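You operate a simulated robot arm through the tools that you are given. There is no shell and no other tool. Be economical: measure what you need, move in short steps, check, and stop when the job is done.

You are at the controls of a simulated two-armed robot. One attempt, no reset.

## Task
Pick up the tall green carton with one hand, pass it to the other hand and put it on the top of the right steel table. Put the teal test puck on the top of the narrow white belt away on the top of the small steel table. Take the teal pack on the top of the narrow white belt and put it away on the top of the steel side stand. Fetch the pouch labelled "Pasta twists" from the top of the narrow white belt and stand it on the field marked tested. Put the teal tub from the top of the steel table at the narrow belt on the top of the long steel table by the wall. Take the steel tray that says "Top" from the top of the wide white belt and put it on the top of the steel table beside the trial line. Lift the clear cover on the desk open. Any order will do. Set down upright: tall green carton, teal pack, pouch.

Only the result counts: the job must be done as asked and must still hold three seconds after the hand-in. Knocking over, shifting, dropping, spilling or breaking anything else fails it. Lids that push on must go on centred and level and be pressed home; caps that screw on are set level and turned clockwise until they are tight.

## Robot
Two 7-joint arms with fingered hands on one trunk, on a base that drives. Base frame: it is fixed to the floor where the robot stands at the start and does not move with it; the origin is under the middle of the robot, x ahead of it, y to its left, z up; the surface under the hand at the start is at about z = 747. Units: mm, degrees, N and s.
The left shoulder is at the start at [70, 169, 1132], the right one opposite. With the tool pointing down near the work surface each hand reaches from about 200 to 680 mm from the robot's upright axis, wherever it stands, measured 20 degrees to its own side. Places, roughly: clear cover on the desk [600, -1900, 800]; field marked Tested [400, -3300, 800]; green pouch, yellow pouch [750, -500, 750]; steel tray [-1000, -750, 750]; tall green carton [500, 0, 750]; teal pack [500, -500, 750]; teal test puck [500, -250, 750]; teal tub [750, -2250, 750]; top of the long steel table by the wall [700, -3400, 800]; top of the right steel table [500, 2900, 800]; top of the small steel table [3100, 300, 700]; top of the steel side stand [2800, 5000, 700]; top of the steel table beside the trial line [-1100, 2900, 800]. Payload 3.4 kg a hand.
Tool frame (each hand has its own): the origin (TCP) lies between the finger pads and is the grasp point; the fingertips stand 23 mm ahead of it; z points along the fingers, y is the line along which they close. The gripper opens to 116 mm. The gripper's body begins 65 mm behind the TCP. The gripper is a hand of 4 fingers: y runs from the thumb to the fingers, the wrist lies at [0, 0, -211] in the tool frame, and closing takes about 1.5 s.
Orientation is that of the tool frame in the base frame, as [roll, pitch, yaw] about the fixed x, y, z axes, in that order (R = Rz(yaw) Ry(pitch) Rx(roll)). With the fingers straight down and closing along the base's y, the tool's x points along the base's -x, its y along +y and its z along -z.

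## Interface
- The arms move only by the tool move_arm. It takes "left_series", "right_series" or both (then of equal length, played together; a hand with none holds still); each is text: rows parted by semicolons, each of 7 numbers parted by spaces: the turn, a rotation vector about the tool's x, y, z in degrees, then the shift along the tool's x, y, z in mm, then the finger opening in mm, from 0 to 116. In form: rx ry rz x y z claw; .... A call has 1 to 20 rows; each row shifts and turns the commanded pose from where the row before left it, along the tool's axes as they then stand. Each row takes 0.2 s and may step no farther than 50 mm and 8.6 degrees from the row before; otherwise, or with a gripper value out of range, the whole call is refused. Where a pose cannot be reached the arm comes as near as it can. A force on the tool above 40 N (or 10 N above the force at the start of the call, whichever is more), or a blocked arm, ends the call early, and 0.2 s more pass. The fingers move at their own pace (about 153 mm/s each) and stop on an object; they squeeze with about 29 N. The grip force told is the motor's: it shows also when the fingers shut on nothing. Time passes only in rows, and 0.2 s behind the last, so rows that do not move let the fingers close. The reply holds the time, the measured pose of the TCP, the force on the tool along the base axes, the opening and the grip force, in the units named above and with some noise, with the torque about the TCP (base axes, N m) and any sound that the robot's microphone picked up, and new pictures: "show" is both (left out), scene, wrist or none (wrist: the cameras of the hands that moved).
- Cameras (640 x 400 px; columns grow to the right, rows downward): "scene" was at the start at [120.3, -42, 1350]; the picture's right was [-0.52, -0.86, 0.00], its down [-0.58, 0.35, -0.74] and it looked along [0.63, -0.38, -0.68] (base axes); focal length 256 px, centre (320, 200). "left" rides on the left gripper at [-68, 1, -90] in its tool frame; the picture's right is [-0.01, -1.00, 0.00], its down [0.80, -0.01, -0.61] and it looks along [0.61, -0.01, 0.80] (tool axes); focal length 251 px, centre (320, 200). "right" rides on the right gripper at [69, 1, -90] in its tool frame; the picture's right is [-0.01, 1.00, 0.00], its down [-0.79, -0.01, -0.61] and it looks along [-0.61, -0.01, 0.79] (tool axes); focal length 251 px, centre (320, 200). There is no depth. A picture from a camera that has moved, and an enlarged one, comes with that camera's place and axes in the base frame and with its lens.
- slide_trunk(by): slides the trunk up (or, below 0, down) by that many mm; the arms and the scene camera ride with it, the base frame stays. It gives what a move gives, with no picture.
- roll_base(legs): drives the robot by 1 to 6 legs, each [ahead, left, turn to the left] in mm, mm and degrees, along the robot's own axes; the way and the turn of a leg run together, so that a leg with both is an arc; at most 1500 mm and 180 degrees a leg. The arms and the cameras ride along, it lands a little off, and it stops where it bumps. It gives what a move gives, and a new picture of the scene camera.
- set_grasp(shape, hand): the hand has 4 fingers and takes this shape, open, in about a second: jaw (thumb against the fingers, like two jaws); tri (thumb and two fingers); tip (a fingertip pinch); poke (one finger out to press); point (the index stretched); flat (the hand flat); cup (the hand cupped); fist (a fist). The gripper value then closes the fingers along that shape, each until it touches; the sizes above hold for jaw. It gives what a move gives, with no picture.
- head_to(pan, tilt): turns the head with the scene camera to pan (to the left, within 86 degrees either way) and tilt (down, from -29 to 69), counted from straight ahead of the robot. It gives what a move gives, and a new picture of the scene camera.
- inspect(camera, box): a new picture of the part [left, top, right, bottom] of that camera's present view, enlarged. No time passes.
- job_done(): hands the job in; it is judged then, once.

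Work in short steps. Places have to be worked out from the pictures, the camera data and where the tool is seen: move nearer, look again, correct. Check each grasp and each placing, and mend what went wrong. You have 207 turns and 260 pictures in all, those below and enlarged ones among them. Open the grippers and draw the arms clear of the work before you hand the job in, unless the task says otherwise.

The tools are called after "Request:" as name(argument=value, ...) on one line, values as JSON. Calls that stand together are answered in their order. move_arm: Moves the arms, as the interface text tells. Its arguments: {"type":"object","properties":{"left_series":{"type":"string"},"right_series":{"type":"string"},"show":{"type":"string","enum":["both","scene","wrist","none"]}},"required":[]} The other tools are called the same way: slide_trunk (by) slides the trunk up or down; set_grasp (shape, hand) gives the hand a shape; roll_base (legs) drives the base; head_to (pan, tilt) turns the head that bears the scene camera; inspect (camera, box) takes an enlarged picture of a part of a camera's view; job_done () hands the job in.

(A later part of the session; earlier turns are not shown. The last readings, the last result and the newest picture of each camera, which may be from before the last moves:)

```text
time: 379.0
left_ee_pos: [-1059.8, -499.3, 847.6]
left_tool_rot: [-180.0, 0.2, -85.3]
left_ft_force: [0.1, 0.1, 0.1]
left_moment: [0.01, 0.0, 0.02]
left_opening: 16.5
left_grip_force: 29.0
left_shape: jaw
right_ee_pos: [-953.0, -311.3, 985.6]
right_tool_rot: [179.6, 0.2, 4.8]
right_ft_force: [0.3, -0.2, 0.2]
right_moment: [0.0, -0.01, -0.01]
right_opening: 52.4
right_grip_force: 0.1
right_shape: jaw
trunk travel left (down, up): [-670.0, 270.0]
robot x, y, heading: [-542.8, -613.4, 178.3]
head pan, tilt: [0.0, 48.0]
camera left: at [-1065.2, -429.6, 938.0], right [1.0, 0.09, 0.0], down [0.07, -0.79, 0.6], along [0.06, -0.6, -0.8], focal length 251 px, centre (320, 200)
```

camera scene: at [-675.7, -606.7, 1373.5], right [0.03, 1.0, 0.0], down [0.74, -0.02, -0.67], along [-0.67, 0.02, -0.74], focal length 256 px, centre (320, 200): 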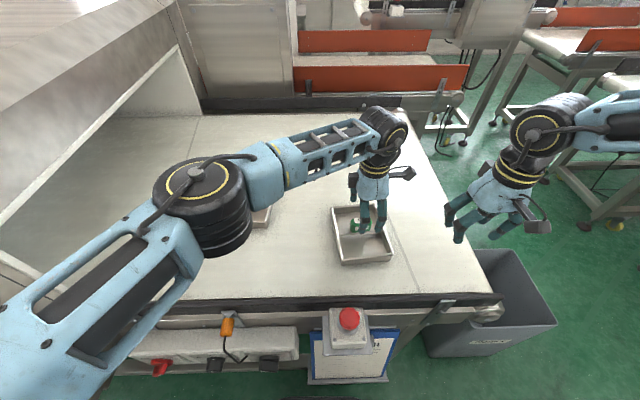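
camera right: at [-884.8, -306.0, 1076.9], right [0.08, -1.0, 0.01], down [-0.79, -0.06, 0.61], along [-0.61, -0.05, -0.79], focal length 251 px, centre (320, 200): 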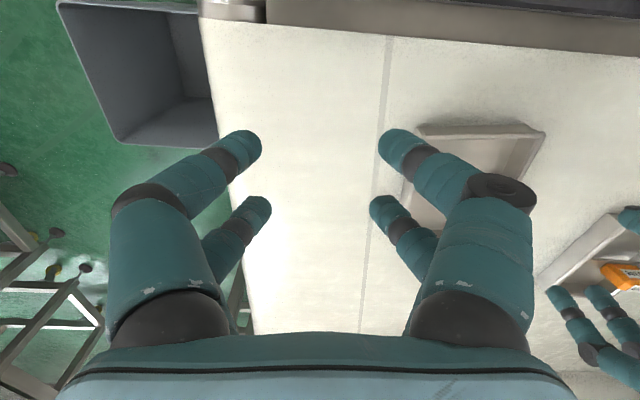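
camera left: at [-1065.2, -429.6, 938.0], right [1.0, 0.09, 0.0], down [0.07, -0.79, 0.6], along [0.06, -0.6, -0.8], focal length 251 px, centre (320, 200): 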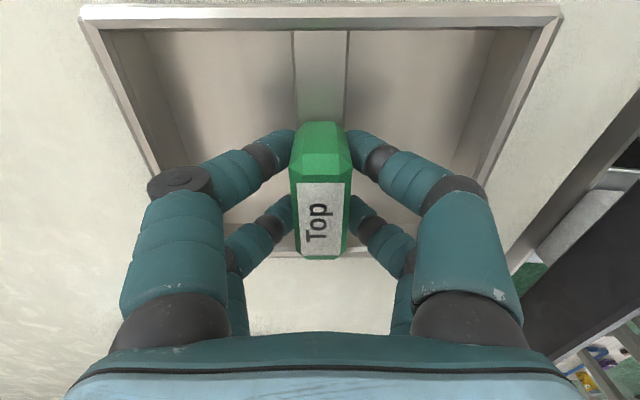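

Firm grip on the block. I lift 30 mm and check that the tray comes along level.

Request:
move_arm(left_series="0 0 0 0 0 -8 5;0 0 0 0 0 -10 5;0 0 0 0 0 -15 5;0 0 0 0 0 0 5", show="both")

```text
time: 380.0
left_ee_pos: [-1060.5, -498.6, 881.9]
left_tool_rot: [-179.9, 0.2, -85.2]
left_ft_force: [-0.9, 0.3, -3.3]
left_moment: [0.03, 0.0, 0.0]
left_opening: 16.4
left_grip_force: 29.1
left_shape: jaw
right_ee_pos: [-951.8, -311.5, 987.4]
right_tool_rot: [179.6, 0.2, 4.8]
right_ft_force: [0.1, -0.3, 0.6]
right_moment: [0.02, 0.02, -0.01]
right_opening: 52.4
right_grip_force: 0.0
right_shape: jaw
trunk travel left (down, up): [-670.0, 270.0]
robot x, y, heading: [-545.8, -611.7, 178.2]
head pan, tilt: [0.0, 48.0]
camera scene: at [-676.7, -606.8, 1373.4], right [0.03, 1.0, 0.0], down [0.74, -0.02, -0.67], along [-0.67, 0.02, -0.74], focal length 256 px, centre (320, 200)
camera left: at [-1066.0, -428.7, 971.0], right [1.0, 0.09, 0.0], down [0.07, -0.79, 0.6], along [0.06, -0.6, -0.8], focal length 251 px, centre (320, 200)
```

scene: 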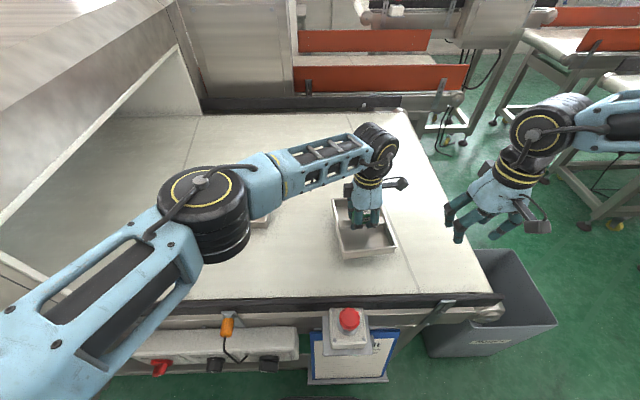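
left: 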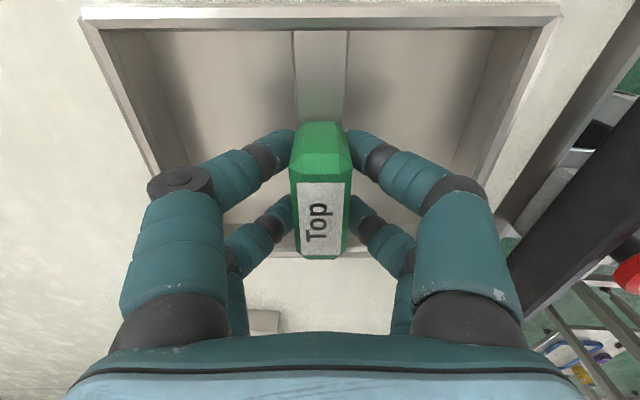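

The whole tray comes up level (3.3 N). I raise it more, draw it in, back out, turn north and drive up.

Request:
move_arm(left_series="0 0 0 0 0 -43 5;0 0 0 0 0 -43 5;0 0 0 0 0 -43 5;0 0 0 0 -30 0 5;0 0 0 0 -30 0 5;0 0 0 0 -30 0 5;0 0 0 0 0 0 5", show="none")

Request:
roll_base(legs=[[-240, 0, 1.7], [0, 0, -90], [1480, 0, 0], [1480, 0, 0], [460, 0, 0]])

```text
time: 381.6
left_ee_pos: [-973.3, -492.1, 1006.4]
left_tool_rot: [179.9, 0.3, -85.1]
left_ft_force: [0.3, -0.7, -3.0]
left_moment: [-0.02, 0.01, 0.01]
left_opening: 16.0
left_grip_force: 29.1
left_shape: jaw
right_ee_pos: [-952.9, -312.6, 986.4]
right_tool_rot: [179.7, 0.3, 4.7]
right_ft_force: [0.1, 0.1, 0.1]
right_moment: [0.02, 0.04, 0.02]
right_opening: 52.4
right_grip_force: 0.1
right_shape: jaw
trunk travel left (down, up): [-670.0, 270.0]
robot x, y, heading: [-540.9, -609.8, 178.4]
head pan, tilt: [0.0, 48.0]
```

```text
time: 403.4
left_ee_pos: [-415.5, 3255.3, 1009.1]
left_tool_rot: [179.9, 0.3, -170.6]
left_ft_force: [-0.8, 1.0, -3.0]
left_moment: [0.01, 0.01, -0.04]
left_opening: 16.3
left_grip_force: 29.3
left_shape: jaw
right_ee_pos: [-236.0, 3249.5, 986.6]
right_tool_rot: [179.6, 0.2, -80.6]
right_ft_force: [-0.4, -0.4, -0.5]
right_moment: [0.01, -0.02, -0.01]
right_opening: 52.4
right_grip_force: 0.1
right_shape: jaw
trunk travel left (down, up): [-670.0, 270.0]
robot x, y, heading: [-501.8, 2820.9, 93.0]
head pan, tilt: [0.0, 48.0]
camera scene: at [-509.8, 2950.4, 1373.5], right [1.0, 0.05, 0.0], down [0.04, -0.74, -0.67], along [-0.04, 0.67, -0.74], focal length 256 px, centre (320, 200)
```

scene: 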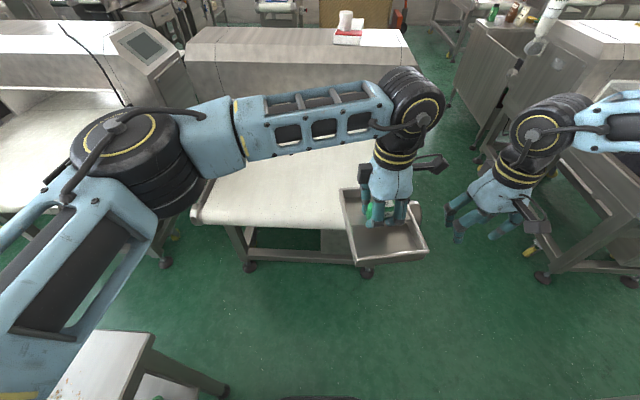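

I turn left to face the destination table.

Request:
roll_base(legs=[[0, 0, 87]])

```text
time: 407.4
left_ee_pos: [-930.1, 2942.9, 1007.5]
left_tool_rot: [179.9, 0.2, -85.5]
left_ft_force: [0.1, -0.3, -4.2]
left_moment: [-0.02, -0.01, 0.03]
left_opening: 15.9
left_grip_force: 29.0
left_shape: jaw
right_ee_pos: [-908.2, 3123.5, 986.6]
right_tool_rot: [179.6, 0.4, 4.7]
right_ft_force: [0.6, -0.3, -0.5]
right_moment: [0.03, -0.01, 0.02]
right_opening: 52.6
right_grip_force: 0.1
right_shape: jaw
trunk travel left (down, up): [-670.0, 270.0]
robot x, y, heading: [-504.7, 2818.5, 178.1]
head pan, tilt: [0.0, 48.0]
camera scene: at [-632.6, 2825.9, 1373.4], right [0.03, 1.0, 0.0], down [0.74, -0.02, -0.67], along [-0.67, 0.02, -0.74], focal length 256 px, centre (320, 200)
```

scene: 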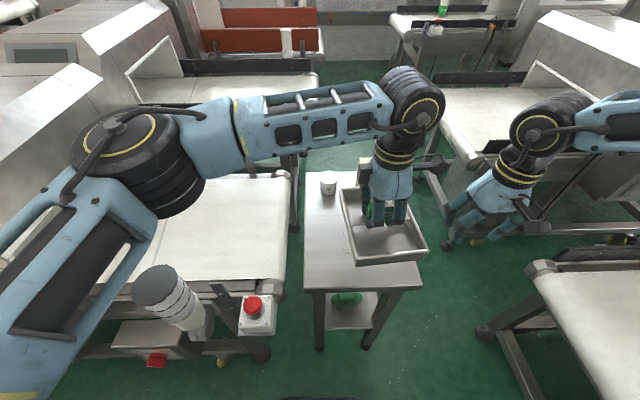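

The tray hangs centred over the table's y-range (2797–3085). I extend 75 mm forward and lower to just above the top.

Request:
move_arm(left_series="0 0 0 0 26 0 5;0 0 0 0 26 0 5;0 0 0 0 26 0 5;0 0 0 0 0 40 5;0 0 0 0 0 40 5;0 0 0 0 0 40 5;0 0 0 0 0 14 5;0 0 0 0 0 0 5", show="scene")

```text
time: 409.2
left_ee_pos: [-1005.8, 2937.4, 871.4]
left_tool_rot: [-179.9, 0.1, -85.6]
left_ft_force: [-0.1, 0.3, -3.8]
left_moment: [-0.06, 0.01, -0.02]
left_opening: 15.9
left_grip_force: 29.1
left_shape: jaw
right_ee_pos: [-908.2, 3122.0, 987.1]
right_tool_rot: [179.7, 0.3, 4.6]
right_ft_force: [0.1, -0.4, -1.0]
right_moment: [0.0, -0.02, 0.0]
right_opening: 52.6
right_grip_force: 0.1
right_shape: jaw
trunk travel left (down, up): [-670.0, 270.0]
robot x, y, heading: [-504.7, 2824.6, 178.1]
head pan, tilt: [0.0, 48.0]
camera scene: at [-632.6, 2825.8, 1373.5], right [0.03, 1.0, 0.0], down [0.74, -0.02, -0.67], along [-0.67, 0.02, -0.74], focal length 256 px, centre (320, 200)
```

scene: 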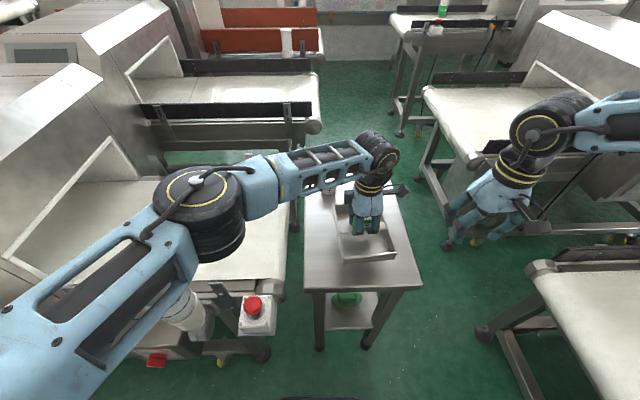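

Request:
move_arm(left_series="0 0 0 0 0 5 5;0 0 0 0 0 4 5;0 0 0 0 0 3 5;0 0 0 0 0 3 5;0 0 0 0 0 2 5;0 0 0 0 0 2 5;0 0 0 0 0 2 5;0 0 0 0 0 0 5", show="none")

```text
time: 411.0
left_ee_pos: [-1005.8, 2938.3, 853.2]
left_tool_rot: [-180.0, 0.1, -85.4]
left_ft_force: [-0.1, -0.2, -3.5]
left_moment: [-0.02, -0.01, 0.03]
left_opening: 15.9
left_grip_force: 29.3
left_shape: jaw
right_ee_pos: [-908.1, 3122.0, 985.8]
right_tool_rot: [179.6, 0.2, 4.6]
right_ft_force: [0.4, 0.7, -0.4]
right_moment: [0.0, -0.02, 0.04]
right_opening: 52.6
right_grip_force: 0.1
right_shape: jaw
trunk travel left (down, up): [-670.0, 270.0]
robot x, y, heading: [-499.2, 2820.4, 178.1]
head pan, tilt: [0.0, 48.0]
```

Request:
move_arm(left_series="0 0 0 0 0 2.5 5;0 0 0 0 0 2.5 5;0 0 0 0 0 2.5 5;0 0 0 0 0 2.5 5;0 0 0 0 0 2.5 5;0 0 0 0 0 2.5 5;0 0 0 0 0 2.5 5;0 0 0 0 0 2.5 5;0 0 0 0 0 0 5", show="scene")

```text
time: 413.0
left_ee_pos: [-1006.7, 2936.5, 834.0]
left_tool_rot: [180.0, 0.2, -85.4]
left_ft_force: [-0.1, 0.8, -3.2]
left_moment: [-0.06, 0.01, -0.02]
left_opening: 15.6
left_grip_force: 28.9
left_shape: jaw
right_ee_pos: [-908.3, 3121.9, 986.4]
right_tool_rot: [179.5, 0.4, 4.6]
right_ft_force: [0.3, 0.3, -0.2]
right_moment: [-0.01, 0.01, -0.04]
right_opening: 52.3
right_grip_force: 0.1
right_shape: jaw
trunk travel left (down, up): [-670.0, 270.0]
robot x, y, heading: [-501.3, 2817.8, 178.2]
head pan, tilt: [0.0, 48.0]
camera scene: at [-632.7, 2825.9, 1373.4], right [0.03, 1.0, 0.0], down [0.74, -0.02, -0.67], along [-0.67, 0.02, -0.74], focal length 256 px, centre (320, 200)
```

scene: 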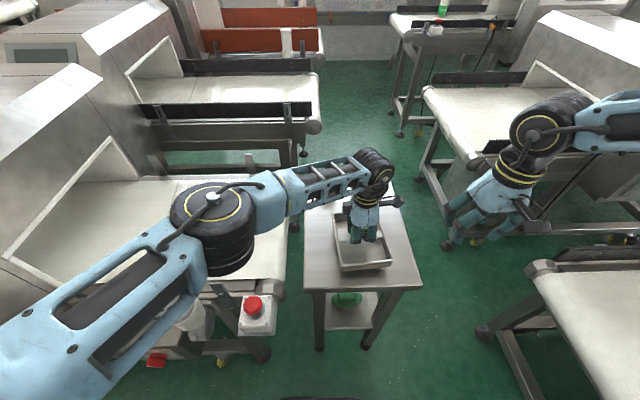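

The wide belt was evidently higher than 747, so the tray still hangs. I continue down.

Request:
move_arm(left_series="0 0 0 0 0 2.5 5;0 0 0 0 0 2.5 5;0 0 0 0 0 2.5 5;0 0 0 0 0 2.5 5;0 0 0 0 0 2.5 5;0 0 0 0 0 2.5 5;0 0 0 0 0 2.5 5;0 0 0 0 0 2.5 5;0 0 0 0 0 0 5", show="none")

```text
time: 415.0
left_ee_pos: [-1008.0, 2935.5, 811.9]
left_tool_rot: [-179.9, 0.2, -85.4]
left_ft_force: [0.5, 0.3, -2.9]
left_moment: [0.02, 0.01, -0.04]
left_opening: 15.8
left_grip_force: 28.7
left_shape: jaw
right_ee_pos: [-908.8, 3121.7, 985.3]
right_tool_rot: [179.5, 0.4, 4.7]
right_ft_force: [-0.3, 0.7, 0.2]
right_moment: [-0.01, 0.02, -0.02]
right_opening: 52.5
right_grip_force: 0.1
right_shape: jaw
trunk travel left (down, up): [-670.0, 270.0]
robot x, y, heading: [-502.8, 2820.0, 178.1]
head pan, tilt: [0.0, 48.0]
```

Request:
inspect(camera="scene", box=[290, 170, 440, 310])

Request:
inspect(camera="left", box=[0, 0, 640, 400])

```text
2.86 times, centred on (365, 240) of scene
camera zoom: at [-632.7, 2825.9, 1373.4], right [0.03, 1.0, 0.0], down [0.74, -0.02, -0.67], along [-0.67, 0.02, -0.74], focal length 731 px, centre (191, 86)
```

zoom: 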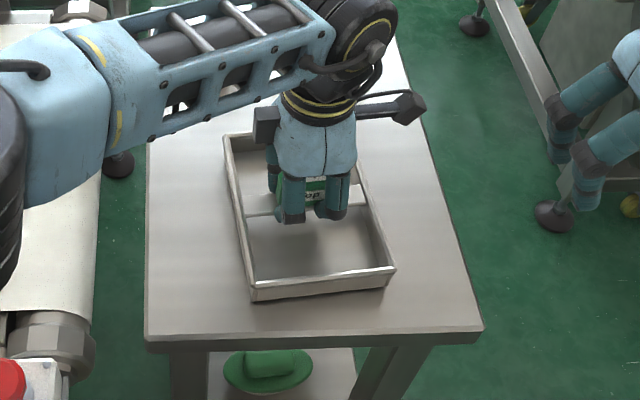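

```text
1.00 times, centred on (320, 200) of left (not enlarged: the box is as wide or as high as the picture)
camera zoom: at [-1012.6, 3005.5, 902.7], right [1.0, 0.09, 0.0], down [0.07, -0.79, 0.6], along [0.05, -0.6, -0.8], focal length 251 px, centre (320, 200)
```

zoom: 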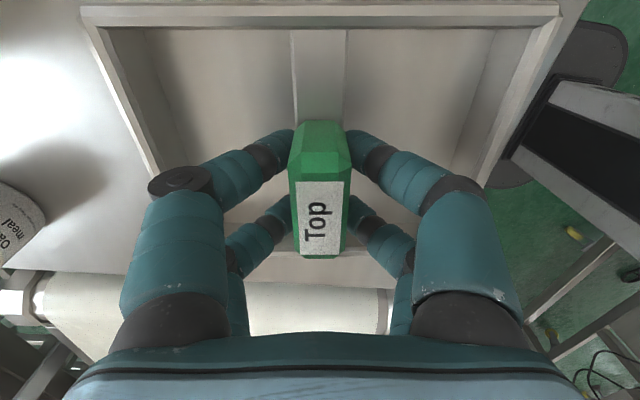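

Nearly down. Continue in small steps.

Request:
move_arm(left_series="0 0 0 0 0 2.5 5;0 0 0 0 0 2.5 5;0 0 0 0 0 2.5 5;0 0 0 0 0 2.5 5;0 0 0 0 0 2.5 5;0 0 0 0 0 2.5 5;0 0 0 0 0 2.5 5;0 0 0 0 0 2.5 5;0 0 0 0 0 0 5", show="none")

```text
time: 416.2
left_ee_pos: [-1007.8, 2935.7, 806.5]
left_tool_rot: [179.3, 0.4, -85.3]
left_ft_force: [3.4, -3.8, 26.7]
left_moment: [-0.08, -0.07, 0.03]
left_opening: 17.3
left_grip_force: 29.1
left_shape: jaw
right_ee_pos: [-904.1, 3121.7, 989.7]
right_tool_rot: [179.7, 0.5, 4.7]
right_ft_force: [0.4, 0.3, 0.1]
right_moment: [0.01, -0.03, -0.01]
right_opening: 52.5
right_grip_force: 0.1
right_shape: jaw
trunk travel left (down, up): [-670.0, 270.0]
robot x, y, heading: [-501.8, 2820.1, 178.3]
head pan, tilt: [0.0, 48.0]
stopped in row 6 (left hand): the force on the tool passed its limit at 44 N (the readings are from after the stop); the commanded pose is now the measured one
```

Contact at z≈807. I relax 2 mm, open, and rise clear.

Request:
move_arm(left_series="0 0 0 0 0 -2 5;0 0 0 0 0 0 30;0 0 0 0 0 0 60;0 0 0 0 0 0 80;0 0 0 0 0 0 80;0 0 0 0 0 -20 80;0 0 0 0 0 -40 80;0 0 0 0 0 -45 80;0 0 0 0 0 -45 80;0 0 0 0 0 -45 80", show="both")

```text
time: 418.4
left_ee_pos: [-1005.7, 2935.9, 1003.2]
left_tool_rot: [179.7, 0.2, -85.3]
left_ft_force: [0.1, -0.8, 0.4]
left_moment: [0.0, 0.01, -0.01]
left_opening: 79.9
left_grip_force: 0.1
left_shape: jaw
right_ee_pos: [-906.8, 3121.0, 987.0]
right_tool_rot: [179.5, 0.3, 4.6]
right_ft_force: [1.2, -0.5, 0.2]
right_moment: [0.0, -0.02, -0.01]
right_opening: 52.6
right_grip_force: 0.0
right_shape: jaw
trunk travel left (down, up): [-670.0, 270.0]
robot x, y, heading: [-504.0, 2820.3, 178.3]
head pan, tilt: [0.0, 48.0]
camera scene: at [-631.4, 2825.6, 1373.5], right [0.03, 1.0, 0.0], down [0.74, -0.02, -0.67], along [-0.67, 0.02, -0.74], focal length 256 px, centre (320, 200)
camera left: at [-1010.5, 3004.7, 1092.9], right [1.0, 0.09, -0.01], down [0.08, -0.79, 0.6], along [0.05, -0.6, -0.8], focal length 251 px, centre (320, 200)
```

scene: 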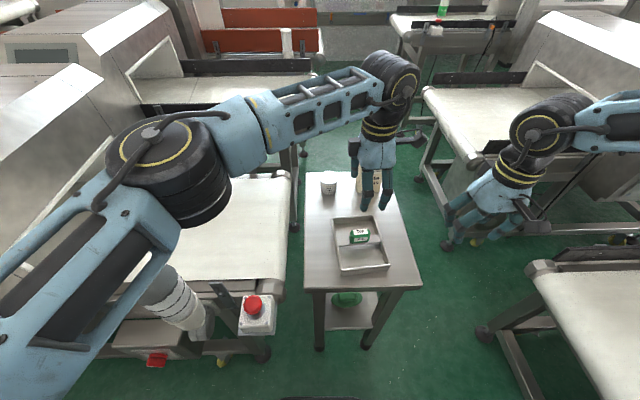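
left: 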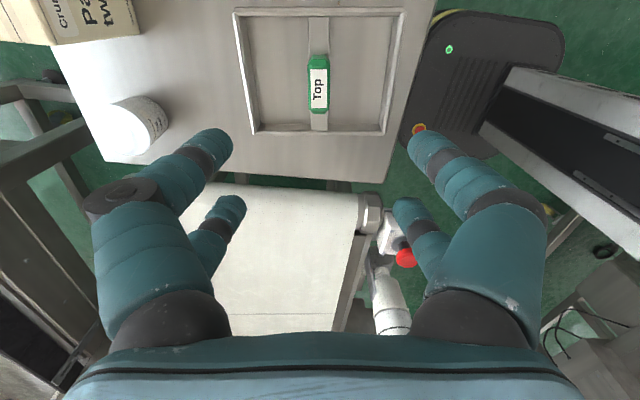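

Tray done. Now puck and pack: I restore the left hand's yaw, then drive back south to the narrow belt.

Request:
move_arm(left_series="0 0 -8.2 0 -20 -10 100;0 0 -8.2 0 -20 0 116;0 0 -8.2 0 -20 0 116;0 0 -8.2 0 0 0 116;0 0 -8.2 0 0 0 116;0 0 -8.2 0 0 0 116;0 0 -8.2 0 0 0 116;0 0 -8.2 0 0 0 116;0 0 -8.2 0 0 0 116;0 0 -8.2 0 0 0 116;0 0 -8.2 0 0 0 116", show="none")

Request:
roll_base(legs=[[-200, 0, 0], [0, 0, 91.7], [1480, 0, 0], [1480, 0, 0], [180, 0, 0], [0, 0, 90]])

```text
time: 420.8
left_ee_pos: [-949.8, 2948.6, 1010.4]
left_tool_rot: [-179.6, 0.3, 5.0]
left_ft_force: [-0.2, -0.4, -0.3]
left_moment: [0.0, -0.02, 0.0]
left_opening: 116.0
left_grip_force: 0.1
left_shape: jaw
right_ee_pos: [-908.5, 3122.1, 986.6]
right_tool_rot: [179.6, 0.2, 4.5]
right_ft_force: [0.0, 0.0, -0.6]
right_moment: [-0.01, -0.03, 0.02]
right_opening: 52.7
right_grip_force: 0.0
right_shape: jaw
trunk travel left (down, up): [-670.0, 270.0]
robot x, y, heading: [-501.4, 2820.7, 178.3]
head pan, tilt: [0.0, 48.0]
```

```text
time: 445.6
left_ee_pos: [149.6, -551.6, 1009.7]
left_tool_rot: [-179.8, 0.4, -174.8]
left_ft_force: [0.1, -0.2, 0.1]
left_moment: [-0.01, 0.02, 0.02]
left_opening: 115.7
left_grip_force: 0.0
left_shape: jaw
right_ee_pos: [109.2, -725.1, 986.7]
right_tool_rot: [179.6, 0.3, -175.0]
right_ft_force: [-0.4, -0.5, -0.3]
right_moment: [-0.03, 0.0, -0.03]
right_opening: 52.0
right_grip_force: 0.0
right_shape: jaw
trunk travel left (down, up): [-670.0, 270.0]
robot x, y, heading: [-293.7, -427.0, -1.5]
head pan, tilt: [0.0, 48.0]
camera scene: at [-169.8, -428.1, 1373.5], right [-0.02, -1.0, 0.0], down [-0.74, 0.02, -0.67], along [0.67, -0.02, -0.74], focal length 256 px, centre (320, 200)
```

scene: 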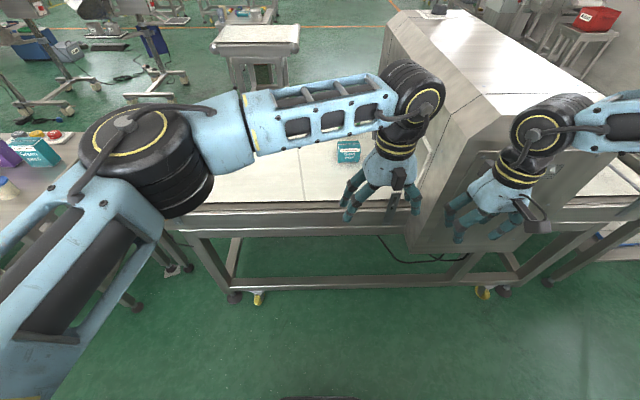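

I spread the hands (left over to the left) before driving in to the belt.

Request:
move_arm(left_series="0 0 0 0 39 0 116;0 0 0 0 39 0 116;0 0 0 0 39 0 116;0 0 0 0 39 0 116;0 0 0 0 39 0 116;0 0 0 0 39 0 116;0 0 0 0 39 0 116", right_series="0 0 0 0 9 0 80;0 0 0 0 9 0 100;0 0 0 0 9 0 116;0 0 0 0 9 0 116;0 0 0 0 9 0 116;0 0 0 0 9 0 116;0 0 0 0 9 0 116", show="none")

Request:
roll_base(legs=[[0, 95, 1.5], [372, 0, 0]])

```text
time: 447.2
left_ee_pos: [123.0, -277.9, 1006.8]
left_tool_rot: [-179.5, 0.4, -174.8]
left_ft_force: [0.2, 0.7, 0.0]
left_moment: [-0.05, -0.01, -0.01]
left_opening: 116.3
left_grip_force: 0.0
left_shape: jaw
right_ee_pos: [103.6, -661.3, 987.0]
right_tool_rot: [179.7, 0.3, -174.9]
right_ft_force: [0.4, -0.8, -0.4]
right_moment: [0.02, -0.01, -0.03]
right_opening: 116.0
right_grip_force: 0.1
right_shape: jaw
trunk travel left (down, up): [-670.0, 270.0]
robot x, y, heading: [-298.3, -425.4, -1.2]
head pan, tilt: [0.0, 48.0]
```

```text
time: 450.3
left_ee_pos: [494.5, -171.5, 1008.1]
left_tool_rot: [-179.7, 0.2, -173.1]
left_ft_force: [0.2, 0.1, -0.7]
left_moment: [0.01, -0.04, 0.0]
left_opening: 116.2
left_grip_force: 0.2
left_shape: jaw
right_ee_pos: [484.6, -552.9, 987.0]
right_tool_rot: [179.6, 0.4, -173.2]
right_ft_force: [1.1, -0.8, 0.0]
right_moment: [0.04, 0.0, -0.01]
right_opening: 115.9
right_grip_force: 0.0
right_shape: jaw
trunk travel left (down, up): [-670.0, 270.0]
robot x, y, heading: [73.7, -329.7, 0.4]
head pan, tilt: [0.0, 48.0]
camera scene: at [204.5, -328.4, 1373.6], right [0.01, -1.0, 0.0], down [-0.74, -0.01, -0.67], along [0.67, 0.01, -0.74], focal length 256 px, centre (320, 200)
```

scene: 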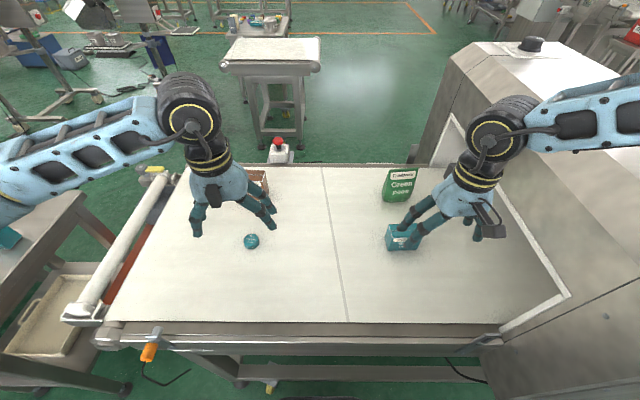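

Puck ≈ [602,-127], pack ≈ [600,-552]. Both hands go above them for a wrist look.

Request:
move_arm(left_series="0 0 0 -27.5 7.7 20 116;0 0 0 -27.5 7.7 20 116;0 0 0 -27.5 7.7 20 116;0 0 0 -27.5 7.7 20 116;0 0 0 0 0 0 116", right_series="0 0 0 -28.5 -3.4 10 116;0 0 0 -28.5 -3.4 10 116;0 0 0 -28.5 -3.4 10 116;0 0 0 -28.5 -3.4 10 116;0 0 0 0 0 0 116", show="wrist")

```text
time: 451.5
left_ee_pos: [600.1, -130.1, 927.1]
left_tool_rot: [-179.7, 0.4, -173.1]
left_ft_force: [0.1, -0.1, 0.8]
left_moment: [0.0, -0.02, 0.01]
left_opening: 116.0
left_grip_force: 0.0
left_shape: jaw
right_ee_pos: [600.2, -552.4, 948.6]
right_tool_rot: [179.6, 0.4, -173.3]
right_ft_force: [-0.8, 0.1, 0.0]
right_moment: [-0.02, -0.03, -0.02]
right_opening: 115.8
right_grip_force: 0.1
right_shape: jaw
trunk travel left (down, up): [-670.0, 270.0]
robot x, y, heading: [78.0, -331.6, 0.3]
head pan, tilt: [0.0, 48.0]
camera right: at [529.6, -560.8, 1038.6], right [-0.11, 0.99, 0.01], down [0.79, 0.08, 0.61], along [0.61, 0.07, -0.79], focal length 251 px, centre (320, 200)
camera left: at [667.7, -120.1, 1017.6], right [0.13, -0.99, 0.01], down [-0.79, -0.1, 0.6], along [-0.6, -0.08, -0.8], focal length 251 px, centre (320, 200)
```

right: 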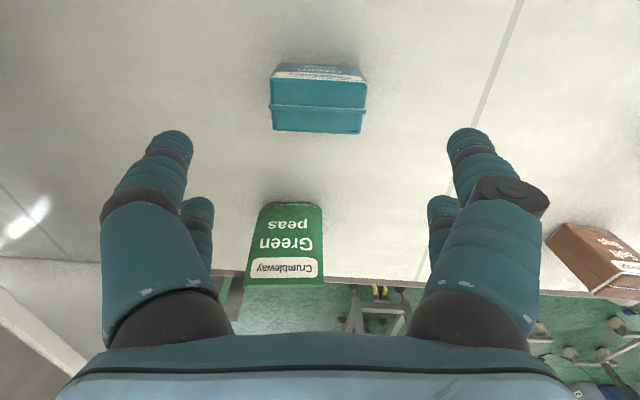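
left: 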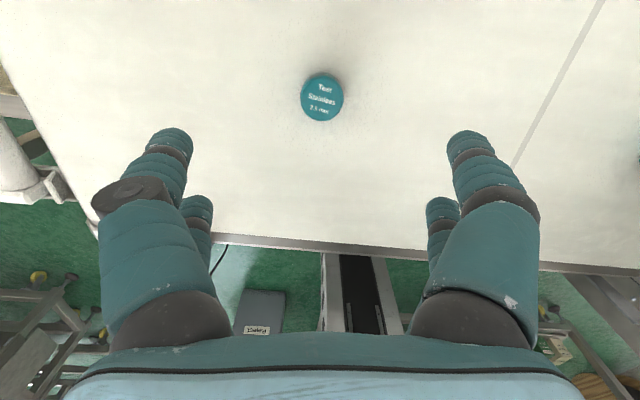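

Puck Ø40 at [604,-131]; pack 83×47, top ≈810, at [600,-554], aligned with the hand. I lower both hands around them.

Request:
move_arm(left_series="0 0 0 -3.8 -1.3 34 116;0 0 0 0 0 34 116;0 0 0 0 0 34 100;0 0 0 0 0 25 90;0 0 0 0 0 5 80;0 0 0 0 0 0 80", right_series="0 0 0 0 -1 40 116;0 0 0 0 0 40 116;0 0 0 0 0 40 116;0 0 0 0 0 30 116;0 0 0 0 0 6 116;0 0 0 0 0 0 116", show="wrist")

```text
time: 452.9
left_ee_pos: [606.1, -128.7, 794.9]
left_tool_rot: [-179.7, 0.3, -173.0]
left_ft_force: [-0.1, -0.5, 0.1]
left_moment: [-0.01, 0.0, -0.01]
left_opening: 80.5
left_grip_force: 0.0
left_shape: jaw
right_ee_pos: [569.7, -574.5, 822.4]
right_tool_rot: [179.6, 0.4, -173.1]
right_ft_force: [0.3, 1.7, 1.8]
right_moment: [0.16, 0.01, 0.0]
right_opening: 115.8
right_grip_force: 0.1
right_shape: jaw
right hand out of reach, approached as far as the arm can: row 2, 3, 4, 5
trunk travel left (down, up): [-670.0, 270.0]
robot x, y, heading: [77.2, -328.0, 0.5]
head pan, tilt: [0.0, 48.0]
camera right: at [499.6, -582.9, 913.7], right [-0.11, 0.99, 0.01], down [0.79, 0.08, 0.61], along [0.61, 0.07, -0.79], focal length 251 px, centre (320, 200)
camera left: at [673.6, -118.2, 884.7], right [0.13, -0.99, 0.01], down [-0.79, -0.1, 0.6], along [-0.6, -0.08, -0.8], focal length 251 px, centre (320, 200)
```

right: 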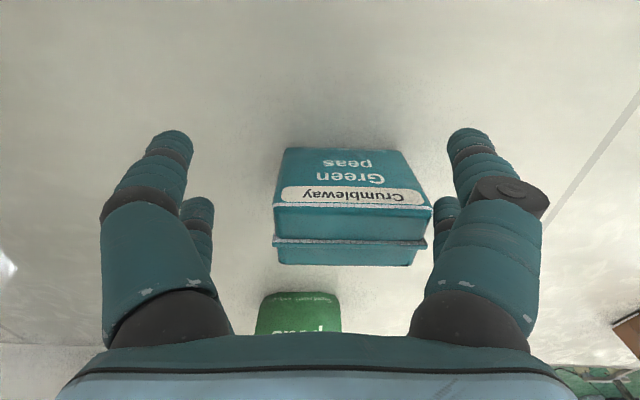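
left: 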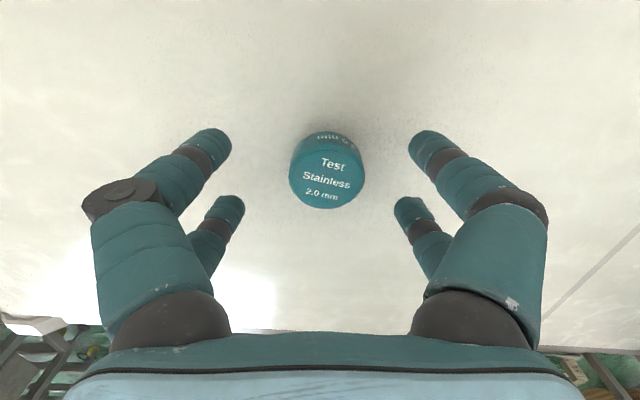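

Puck is well centred; I close the left hand on it. The right drifted from reach limits, so it rises back a little.

Request:
move_arm(left_series="0 0 0 0 2 0 60;0 0 0 0 0 0 40;0 0 0 0 0 0 20;0 0 0 0 0 0 15;0 0 0 0 0 0 15;0 0 0 0 0 0 15;0 0 0 0 0 -20 15;0 0 0 0 0 -40 15", right_series="0 0 0 0 -4 -20 116;0 0 0 0 0 -30 116;0 0 0 0 0 0 116;0 0 0 0 0 0 116;0 0 0 0 0 0 116;0 0 0 0 0 0 116;0 0 0 0 0 0 116;0 0 0 0 0 0 116", show="wrist")

```text
time: 454.7
left_ee_pos: [602.8, -126.3, 854.3]
left_tool_rot: [-179.6, 0.4, -173.0]
left_ft_force: [-0.3, -0.6, 0.2]
left_moment: [0.02, 0.0, 0.02]
left_opening: 15.2
left_grip_force: 0.0
left_shape: jaw
right_ee_pos: [566.6, -579.0, 873.5]
right_tool_rot: [179.6, 0.4, -173.1]
right_ft_force: [-0.7, -0.9, -0.2]
right_moment: [0.0, 0.0, 0.01]
right_opening: 116.0
right_grip_force: 0.1
right_shape: jaw
trunk travel left (down, up): [-670.0, 270.0]
robot x, y, heading: [78.2, -329.6, 0.6]
head pan, tilt: [0.0, 48.0]
camera right: at [497.9, -586.9, 964.1], right [-0.11, 0.99, 0.01], down [0.79, 0.08, 0.61], along [0.61, 0.07, -0.79], focal length 251 px, centre (320, 200)
camera left: at [671.3, -116.4, 945.2], right [0.13, -0.99, 0.01], down [-0.79, -0.1, 0.6], along [-0.6, -0.08, -0.8], focal length 251 px, centre (320, 200)
```

right: 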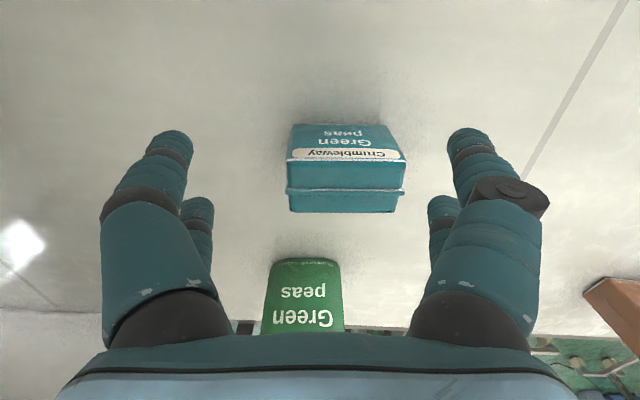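
left: 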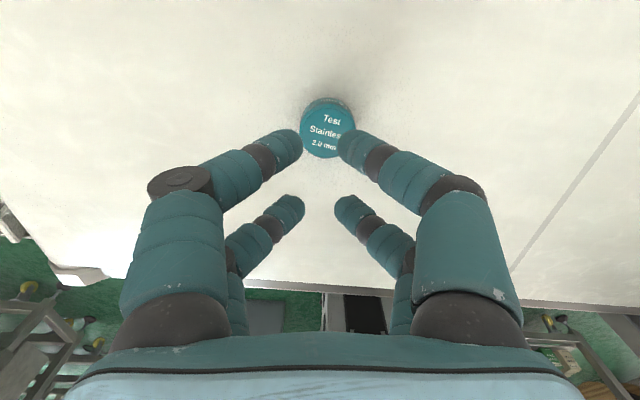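

The fingers closed above the puck (tips end only 23 mm past the TCP). I reopen and go lower, to z≈776.

Request:
move_arm(left_series="0 0 0 -2.7 -4 0 80;0 0 0 0 0 0 80;0 0 0 0 0 35 80;0 0 0 0 0 33 80;0 0 0 0 0 9 80;0 0 0 0 0 0 80;0 0 0 0 0 0 50;0 0 0 0 0 0 30;0 0 0 0 0 0 20;0 0 0 0 0 0 20;0 0 0 0 0 0 20", show="wrist")

```text
time: 457.1
left_ee_pos: [608.8, -131.1, 775.3]
left_tool_rot: [-179.7, 0.5, -172.9]
left_ft_force: [1.7, 0.4, 7.0]
left_moment: [0.08, 0.08, 0.0]
left_opening: 22.6
left_grip_force: 0.1
left_shape: jaw
right_ee_pos: [566.1, -578.8, 873.8]
right_tool_rot: [179.6, 0.4, -173.2]
right_ft_force: [0.3, -0.1, 0.9]
right_moment: [-0.02, 0.01, -0.01]
right_opening: 116.0
right_grip_force: 0.1
right_shape: jaw
trunk travel left (down, up): [-670.0, 270.0]
robot x, y, heading: [73.2, -327.8, 0.3]
head pan, tilt: [0.0, 48.0]
camera left: at [676.7, -120.6, 865.9], right [0.13, -0.99, 0.01], down [-0.79, -0.1, 0.6], along [-0.6, -0.08, -0.8], focal length 251 px, centre (320, 200)
```

left: 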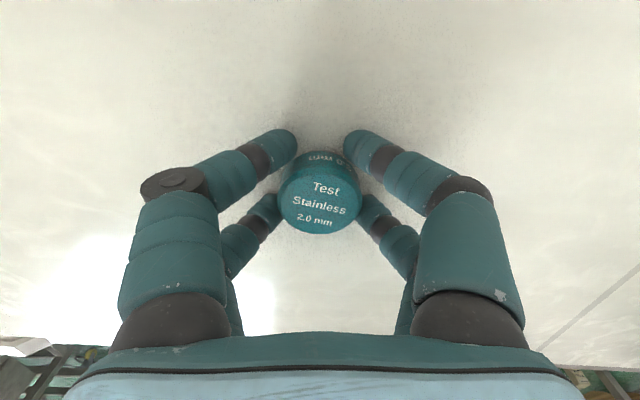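

The digits cage the puck. I tighten and lift a little to test.

Request:
move_arm(left_series="0 0 0 0 0 0 5;0 0 0 0 0 0 0;0 0 0 0 0 0 0;0 0 0 0 0 0 0;0 0 0 0 0 -15 0;0 0 0 0 0 -30 0;0 0 0 0 0 0 0", show="wrist")

```text
time: 458.7
left_ee_pos: [609.4, -129.3, 820.1]
left_tool_rot: [-179.7, 0.3, -173.1]
left_ft_force: [0.8, -0.7, -0.1]
left_moment: [0.01, -0.02, 0.01]
left_opening: 9.2
left_grip_force: 29.5
left_shape: jaw
right_ee_pos: [568.4, -578.1, 872.6]
right_tool_rot: [179.6, 0.3, -173.2]
right_ft_force: [0.4, 0.8, 0.1]
right_moment: [0.02, 0.0, 0.03]
right_opening: 116.1
right_grip_force: 0.1
right_shape: jaw
trunk travel left (down, up): [-670.0, 270.0]
robot x, y, heading: [74.4, -329.5, 0.5]
head pan, tilt: [0.0, 48.0]
camera left: at [676.1, -119.0, 909.7], right [0.13, -0.99, 0.01], down [-0.79, -0.1, 0.6], along [-0.6, -0.08, -0.8], focal length 251 px, centre (320, 200)
```

left: 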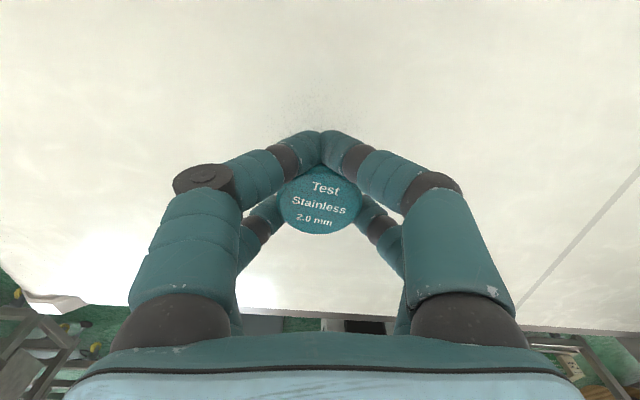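

Puck held. For the pack, I raise both hands and lower the trunk 130 mm so the right arm reaches down better.

Request:
move_arm(left_series="0 0 0 0 0 -40 0;0 0 0 0 0 -40 0;0 0 0 0 0 -40 0;0 0 0 0 0 -40 0;0 0 0 0 0 0 0", right_series="0 0 0 0 0 -33 116;0 0 0 0 0 -33 116;0 0 0 0 0 -33 116;0 0 0 0 0 0 116;0 0 0 0 0 0 116", show="none")

Request:
slide_trunk(by=-130)

Request:
move_arm(right_series="0 0 0 -12 5 0 116;0 0 0 -12 5 0 116;0 0 0 -12 5 0 116;0 0 0 0 0 0 116", show="wrist")

```text
time: 459.9
left_ee_pos: [606.8, -129.6, 983.0]
left_tool_rot: [-179.5, 0.3, -173.0]
left_ft_force: [-0.2, 0.3, -0.6]
left_moment: [0.02, 0.01, 0.03]
left_opening: 9.1
left_grip_force: 29.2
left_shape: jaw
right_ee_pos: [566.6, -580.4, 974.4]
right_tool_rot: [179.6, 0.3, -173.2]
right_ft_force: [0.4, -0.3, 0.4]
right_moment: [0.02, 0.01, 0.0]
right_opening: 115.9
right_grip_force: 0.1
right_shape: jaw
trunk travel left (down, up): [-670.0, 270.0]
robot x, y, heading: [84.0, -327.4, 0.2]
head pan, tilt: [0.0, 48.0]
```

```text
time: 461.5
left_ee_pos: [605.7, -130.2, 853.6]
left_tool_rot: [-179.6, 0.3, -173.0]
left_ft_force: [0.4, 0.2, 0.3]
left_moment: [0.0, -0.02, 0.0]
left_opening: 9.3
left_grip_force: 29.1
left_shape: jaw
right_ee_pos: [565.7, -579.6, 843.9]
right_tool_rot: [179.6, 0.3, -173.2]
right_ft_force: [0.1, -0.2, 0.4]
right_moment: [0.02, 0.02, 0.02]
right_opening: 116.0
right_grip_force: 0.0
right_shape: jaw
trunk travel left (down, up): [-540.0, 400.0]
robot x, y, heading: [78.2, -330.0, 0.1]
head pan, tilt: [0.0, 48.0]
```

```text
time: 462.5
left_ee_pos: [605.8, -130.9, 853.7]
left_tool_rot: [-179.7, 0.4, -173.0]
left_ft_force: [0.2, 0.1, -0.5]
left_moment: [-0.02, -0.02, -0.01]
left_opening: 8.9
left_grip_force: 28.7
left_shape: jaw
right_ee_pos: [602.6, -560.8, 846.1]
right_tool_rot: [179.6, 0.2, -173.2]
right_ft_force: [0.4, -0.5, -0.1]
right_moment: [0.01, 0.01, -0.02]
right_opening: 115.9
right_grip_force: 0.1
right_shape: jaw
trunk travel left (down, up): [-540.0, 400.0]
robot x, y, heading: [76.3, -331.8, 0.3]
head pan, tilt: [0.0, 48.0]
camera right: at [532.9, -568.4, 935.5], right [-0.11, 0.99, 0.01], down [0.79, 0.08, 0.61], along [0.61, 0.07, -0.79], focal length 251 px, centre (320, 200)
```

right: 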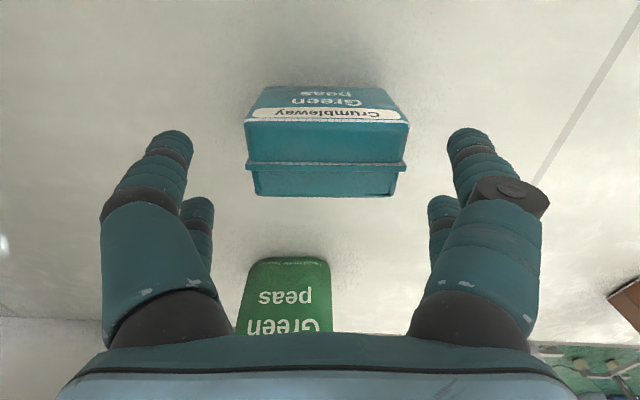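

Good reach now. Small correction, descend to z≈787 and close on the pack.

Request:
move_arm(right_series="0 0 0 4 4 0 116;0 0 0 0 0 25 116;0 0 0 0 0 20 116;0 0 0 0 0 14 116;0 0 0 0 0 0 116;0 0 0 0 0 0 90;0 0 0 0 0 0 70;0 0 0 0 0 0 60;0 0 0 0 0 0 60;0 0 0 0 0 0 60;0 0 0 0 0 0 60", show="wrist")

```text
time: 464.9
left_ee_pos: [604.5, -126.1, 853.3]
left_tool_rot: [-179.2, 0.4, -173.0]
left_ft_force: [0.4, 0.0, -0.9]
left_moment: [-0.02, 0.02, 0.0]
left_opening: 9.0
left_grip_force: 29.3
left_shape: jaw
right_ee_pos: [596.2, -552.4, 790.5]
right_tool_rot: [179.9, 0.4, -173.3]
right_ft_force: [3.8, -3.5, 14.2]
right_moment: [0.47, 0.06, -0.09]
right_opening: 86.4
right_grip_force: 28.7
right_shape: jaw
trunk travel left (down, up): [-540.0, 400.0]
robot x, y, heading: [75.1, -329.4, 0.3]
head pan, tilt: [0.0, 48.0]
camera right: at [524.8, -560.4, 880.0], right [-0.11, 0.99, 0.0], down [0.79, 0.09, 0.61], along [0.61, 0.07, -0.79], focal length 251 px, centre (320, 200)
```

right: 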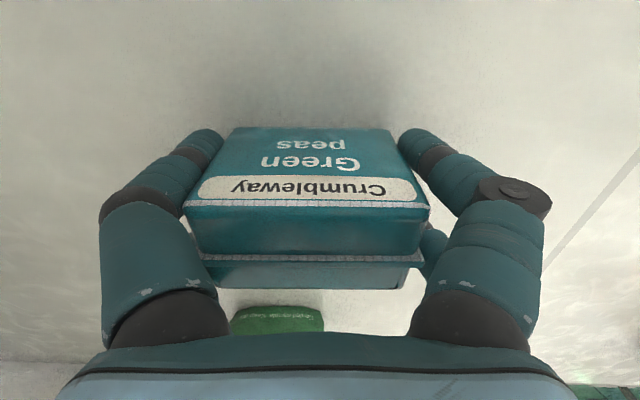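

Gripped (86 mm, 29 N), roots touching its top. I lift gently and check.

Request:
move_arm(right_series="0 0 0 0 0 -5 60;0 0 0 0 0 -10 60;0 0 0 0 0 -20 60;0 0 0 0 0 -25 60;0 0 0 0 0 0 60", show="both")

```text
time: 466.1
left_ee_pos: [605.9, -130.2, 852.3]
left_tool_rot: [-179.8, 0.2, -173.1]
left_ft_force: [-0.2, -0.9, 0.1]
left_moment: [0.0, 0.0, 0.0]
left_opening: 8.8
left_grip_force: 28.8
left_shape: jaw
right_ee_pos: [596.9, -556.2, 845.4]
right_tool_rot: [179.5, 0.2, -173.2]
right_ft_force: [-0.8, -0.7, -1.4]
right_moment: [0.01, 0.05, 0.0]
right_opening: 86.5
right_grip_force: 29.4
right_shape: jaw
trunk travel left (down, up): [-540.0, 400.0]
robot x, y, heading: [77.5, -327.8, 0.4]
head pan, tilt: [0.0, 48.0]
camera scene: at [205.7, -328.8, 1243.4], right [0.01, -1.0, 0.0], down [-0.74, -0.01, -0.67], along [0.67, 0.01, -0.74], focal length 256 px, centre (320, 200)
camera right: at [528.0, -565.1, 936.2], right [-0.11, 0.99, 0.01], down [0.79, 0.08, 0.61], along [0.61, 0.07, -0.79], focal length 251 px, centre (320, 200)
```

scene: 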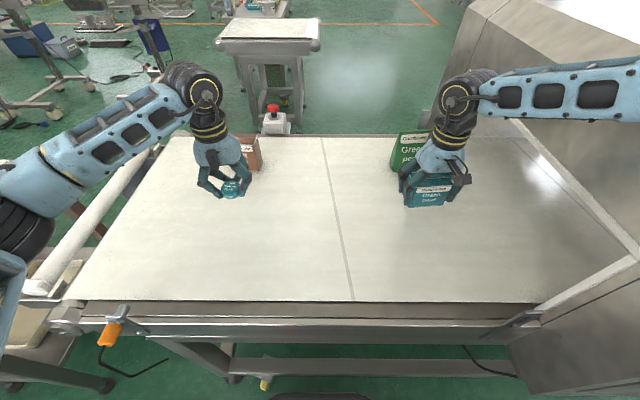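
right: 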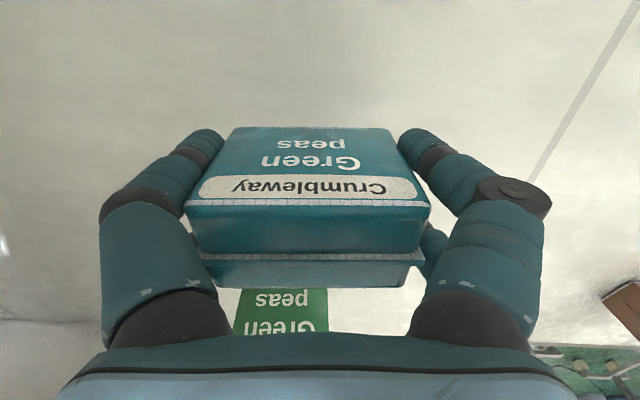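

Both objects held. I raise the trunk and draw the hands in for the long drive round.

Request:
slide_trunk(by=230)

Request:
move_arm(left_series="0 0 0 30 0 0 0;0 0 0 30 0 0 0;0 0 0 30 0 0 0;0 0 0 30 0 0 0", right_series="0 0 0 30 5 0 60;0 0 0 30 5 0 60;0 0 0 30 5 0 60;0 0 0 30 5 0 60", show="none")

Request:
roll_base(legs=[[-360, 0, 0], [0, 0, -90], [1200, 0, 0], [1160, 0, 0], [0, 0, 90], [1000, 0, 0]])

```text
time: 468.5
left_ee_pos: [606.7, -130.7, 1082.5]
left_tool_rot: [-179.7, 0.3, -173.0]
left_ft_force: [0.0, 0.5, 0.2]
left_moment: [0.03, -0.01, 0.03]
left_opening: 8.7
left_grip_force: 29.5
left_shape: jaw
right_ee_pos: [597.5, -556.8, 1076.1]
right_tool_rot: [179.7, 0.3, -173.2]
right_ft_force: [0.2, -0.5, -1.1]
right_moment: [0.02, -0.03, 0.01]
right_opening: 86.7
right_grip_force: 28.7
right_shape: jaw
trunk travel left (down, up): [-770.0, 170.0]
robot x, y, heading: [75.2, -332.1, 0.6]
head pan, tilt: [0.0, 48.0]
```

```text
time: 469.5
left_ee_pos: [485.9, -144.0, 1085.5]
left_tool_rot: [-179.6, 0.6, -173.0]
left_ft_force: [-0.7, 0.6, -0.1]
left_moment: [0.01, 0.0, -0.01]
left_opening: 8.9
left_grip_force: 28.9
left_shape: jaw
right_ee_pos: [475.0, -549.3, 1073.0]
right_tool_rot: [179.5, 0.4, -173.2]
right_ft_force: [-0.6, 0.0, -1.3]
right_moment: [0.02, 0.0, 0.03]
right_opening: 86.6
right_grip_force: 28.7
right_shape: jaw
trunk travel left (down, up): [-770.0, 170.0]
robot x, y, heading: [74.4, -328.7, 0.4]
head pan, tilt: [0.0, 48.0]
```

```text
time: 495.6
left_ee_pos: [1180.8, -2497.9, 1084.4]
left_tool_rot: [-179.7, 0.3, -171.8]
left_ft_force: [-0.5, 0.3, -0.8]
left_moment: [0.01, -0.02, -0.02]
left_opening: 8.4
left_grip_force: 29.1
left_shape: jaw
right_ee_pos: [1180.0, -2904.2, 1072.1]
right_tool_rot: [179.7, 0.3, -171.9]
right_ft_force: [-0.4, -1.0, -0.8]
right_moment: [0.01, 0.01, 0.02]
right_opening: 86.6
right_grip_force: 29.1
right_shape: jaw
trunk travel left (down, up): [-770.0, 170.0]
robot x, y, heading: [776.0, -2695.1, 1.7]
head pan, tilt: [0.0, 48.0]
camera scene: at [902.6, -2688.8, 1473.5], right [0.03, -1.0, 0.0], down [-0.74, -0.02, -0.67], along [0.67, 0.02, -0.74], focal length 256 px, centre (320, 200)
```

scene: 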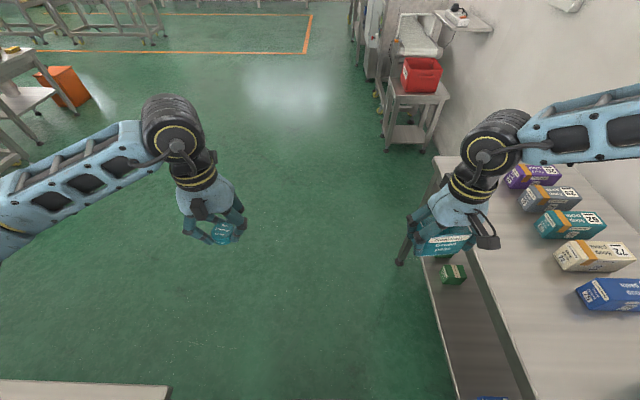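

Open floor ahead. I drive east to x≈2770 and turn north, then look.

Request:
roll_base(legs=[[1480, 0, -1.7], [520, 0, 0], [0, 0, 90], [900, 0, 0]])

Request:
head_to(pan=0, tilt=25)

```text
time: 513.7
left_ee_pos: [2521.4, -1316.8, 1084.0]
left_tool_rot: [-179.7, 0.2, -80.8]
left_ft_force: [0.4, 0.8, 0.3]
left_moment: [0.03, 0.0, 0.0]
left_opening: 8.5
left_grip_force: 29.0
left_shape: jaw
right_ee_pos: [2925.8, -1313.7, 1072.1]
right_tool_rot: [179.6, 0.3, -81.2]
right_ft_force: [0.5, 0.7, -1.9]
right_moment: [-0.06, 0.01, 0.02]
right_opening: 86.4
right_grip_force: 28.7
right_shape: jaw
trunk travel left (down, up): [-770.0, 170.0]
robot x, y, heading: [2719.1, -1721.5, 92.3]
head pan, tilt: [0.0, 48.0]
camera scene: at [2715.3, -1591.0, 1473.5], right [1.0, 0.04, 0.0], down [0.03, -0.74, -0.67], along [-0.03, 0.67, -0.74], focal length 256 px, centre (320, 200)
```

scene: 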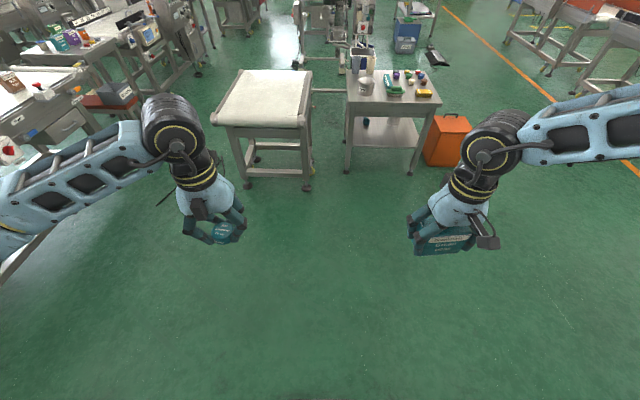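

```text
time: 514.5
left_ee_pos: [2520.8, -1316.1, 1084.0]
left_tool_rot: [-179.7, 0.3, -80.9]
left_ft_force: [0.1, 0.6, 0.5]
left_moment: [0.02, -0.01, -0.02]
left_opening: 8.3
left_grip_force: 28.9
left_shape: jaw
right_ee_pos: [2927.1, -1311.9, 1072.3]
right_tool_rot: [179.6, 0.2, -81.1]
right_ft_force: [0.0, 0.6, -2.4]
right_moment: [0.01, -0.01, 0.03]
right_opening: 86.5
right_grip_force: 28.7
right_shape: jaw
trunk travel left (down, up): [-770.0, 170.0]
robot x, y, heading: [2721.5, -1721.7, 92.7]
head pan, tilt: [0.0, 25.0]
camera scene: at [2714.7, -1576.9, 1508.1], right [1.0, 0.04, 0.0], down [0.02, -0.42, -0.91], along [-0.04, 0.9, -0.42], focal length 256 px, centre (320, 200)
```

scene: 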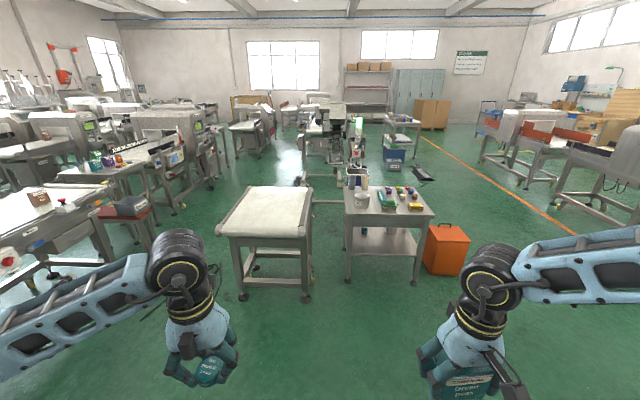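

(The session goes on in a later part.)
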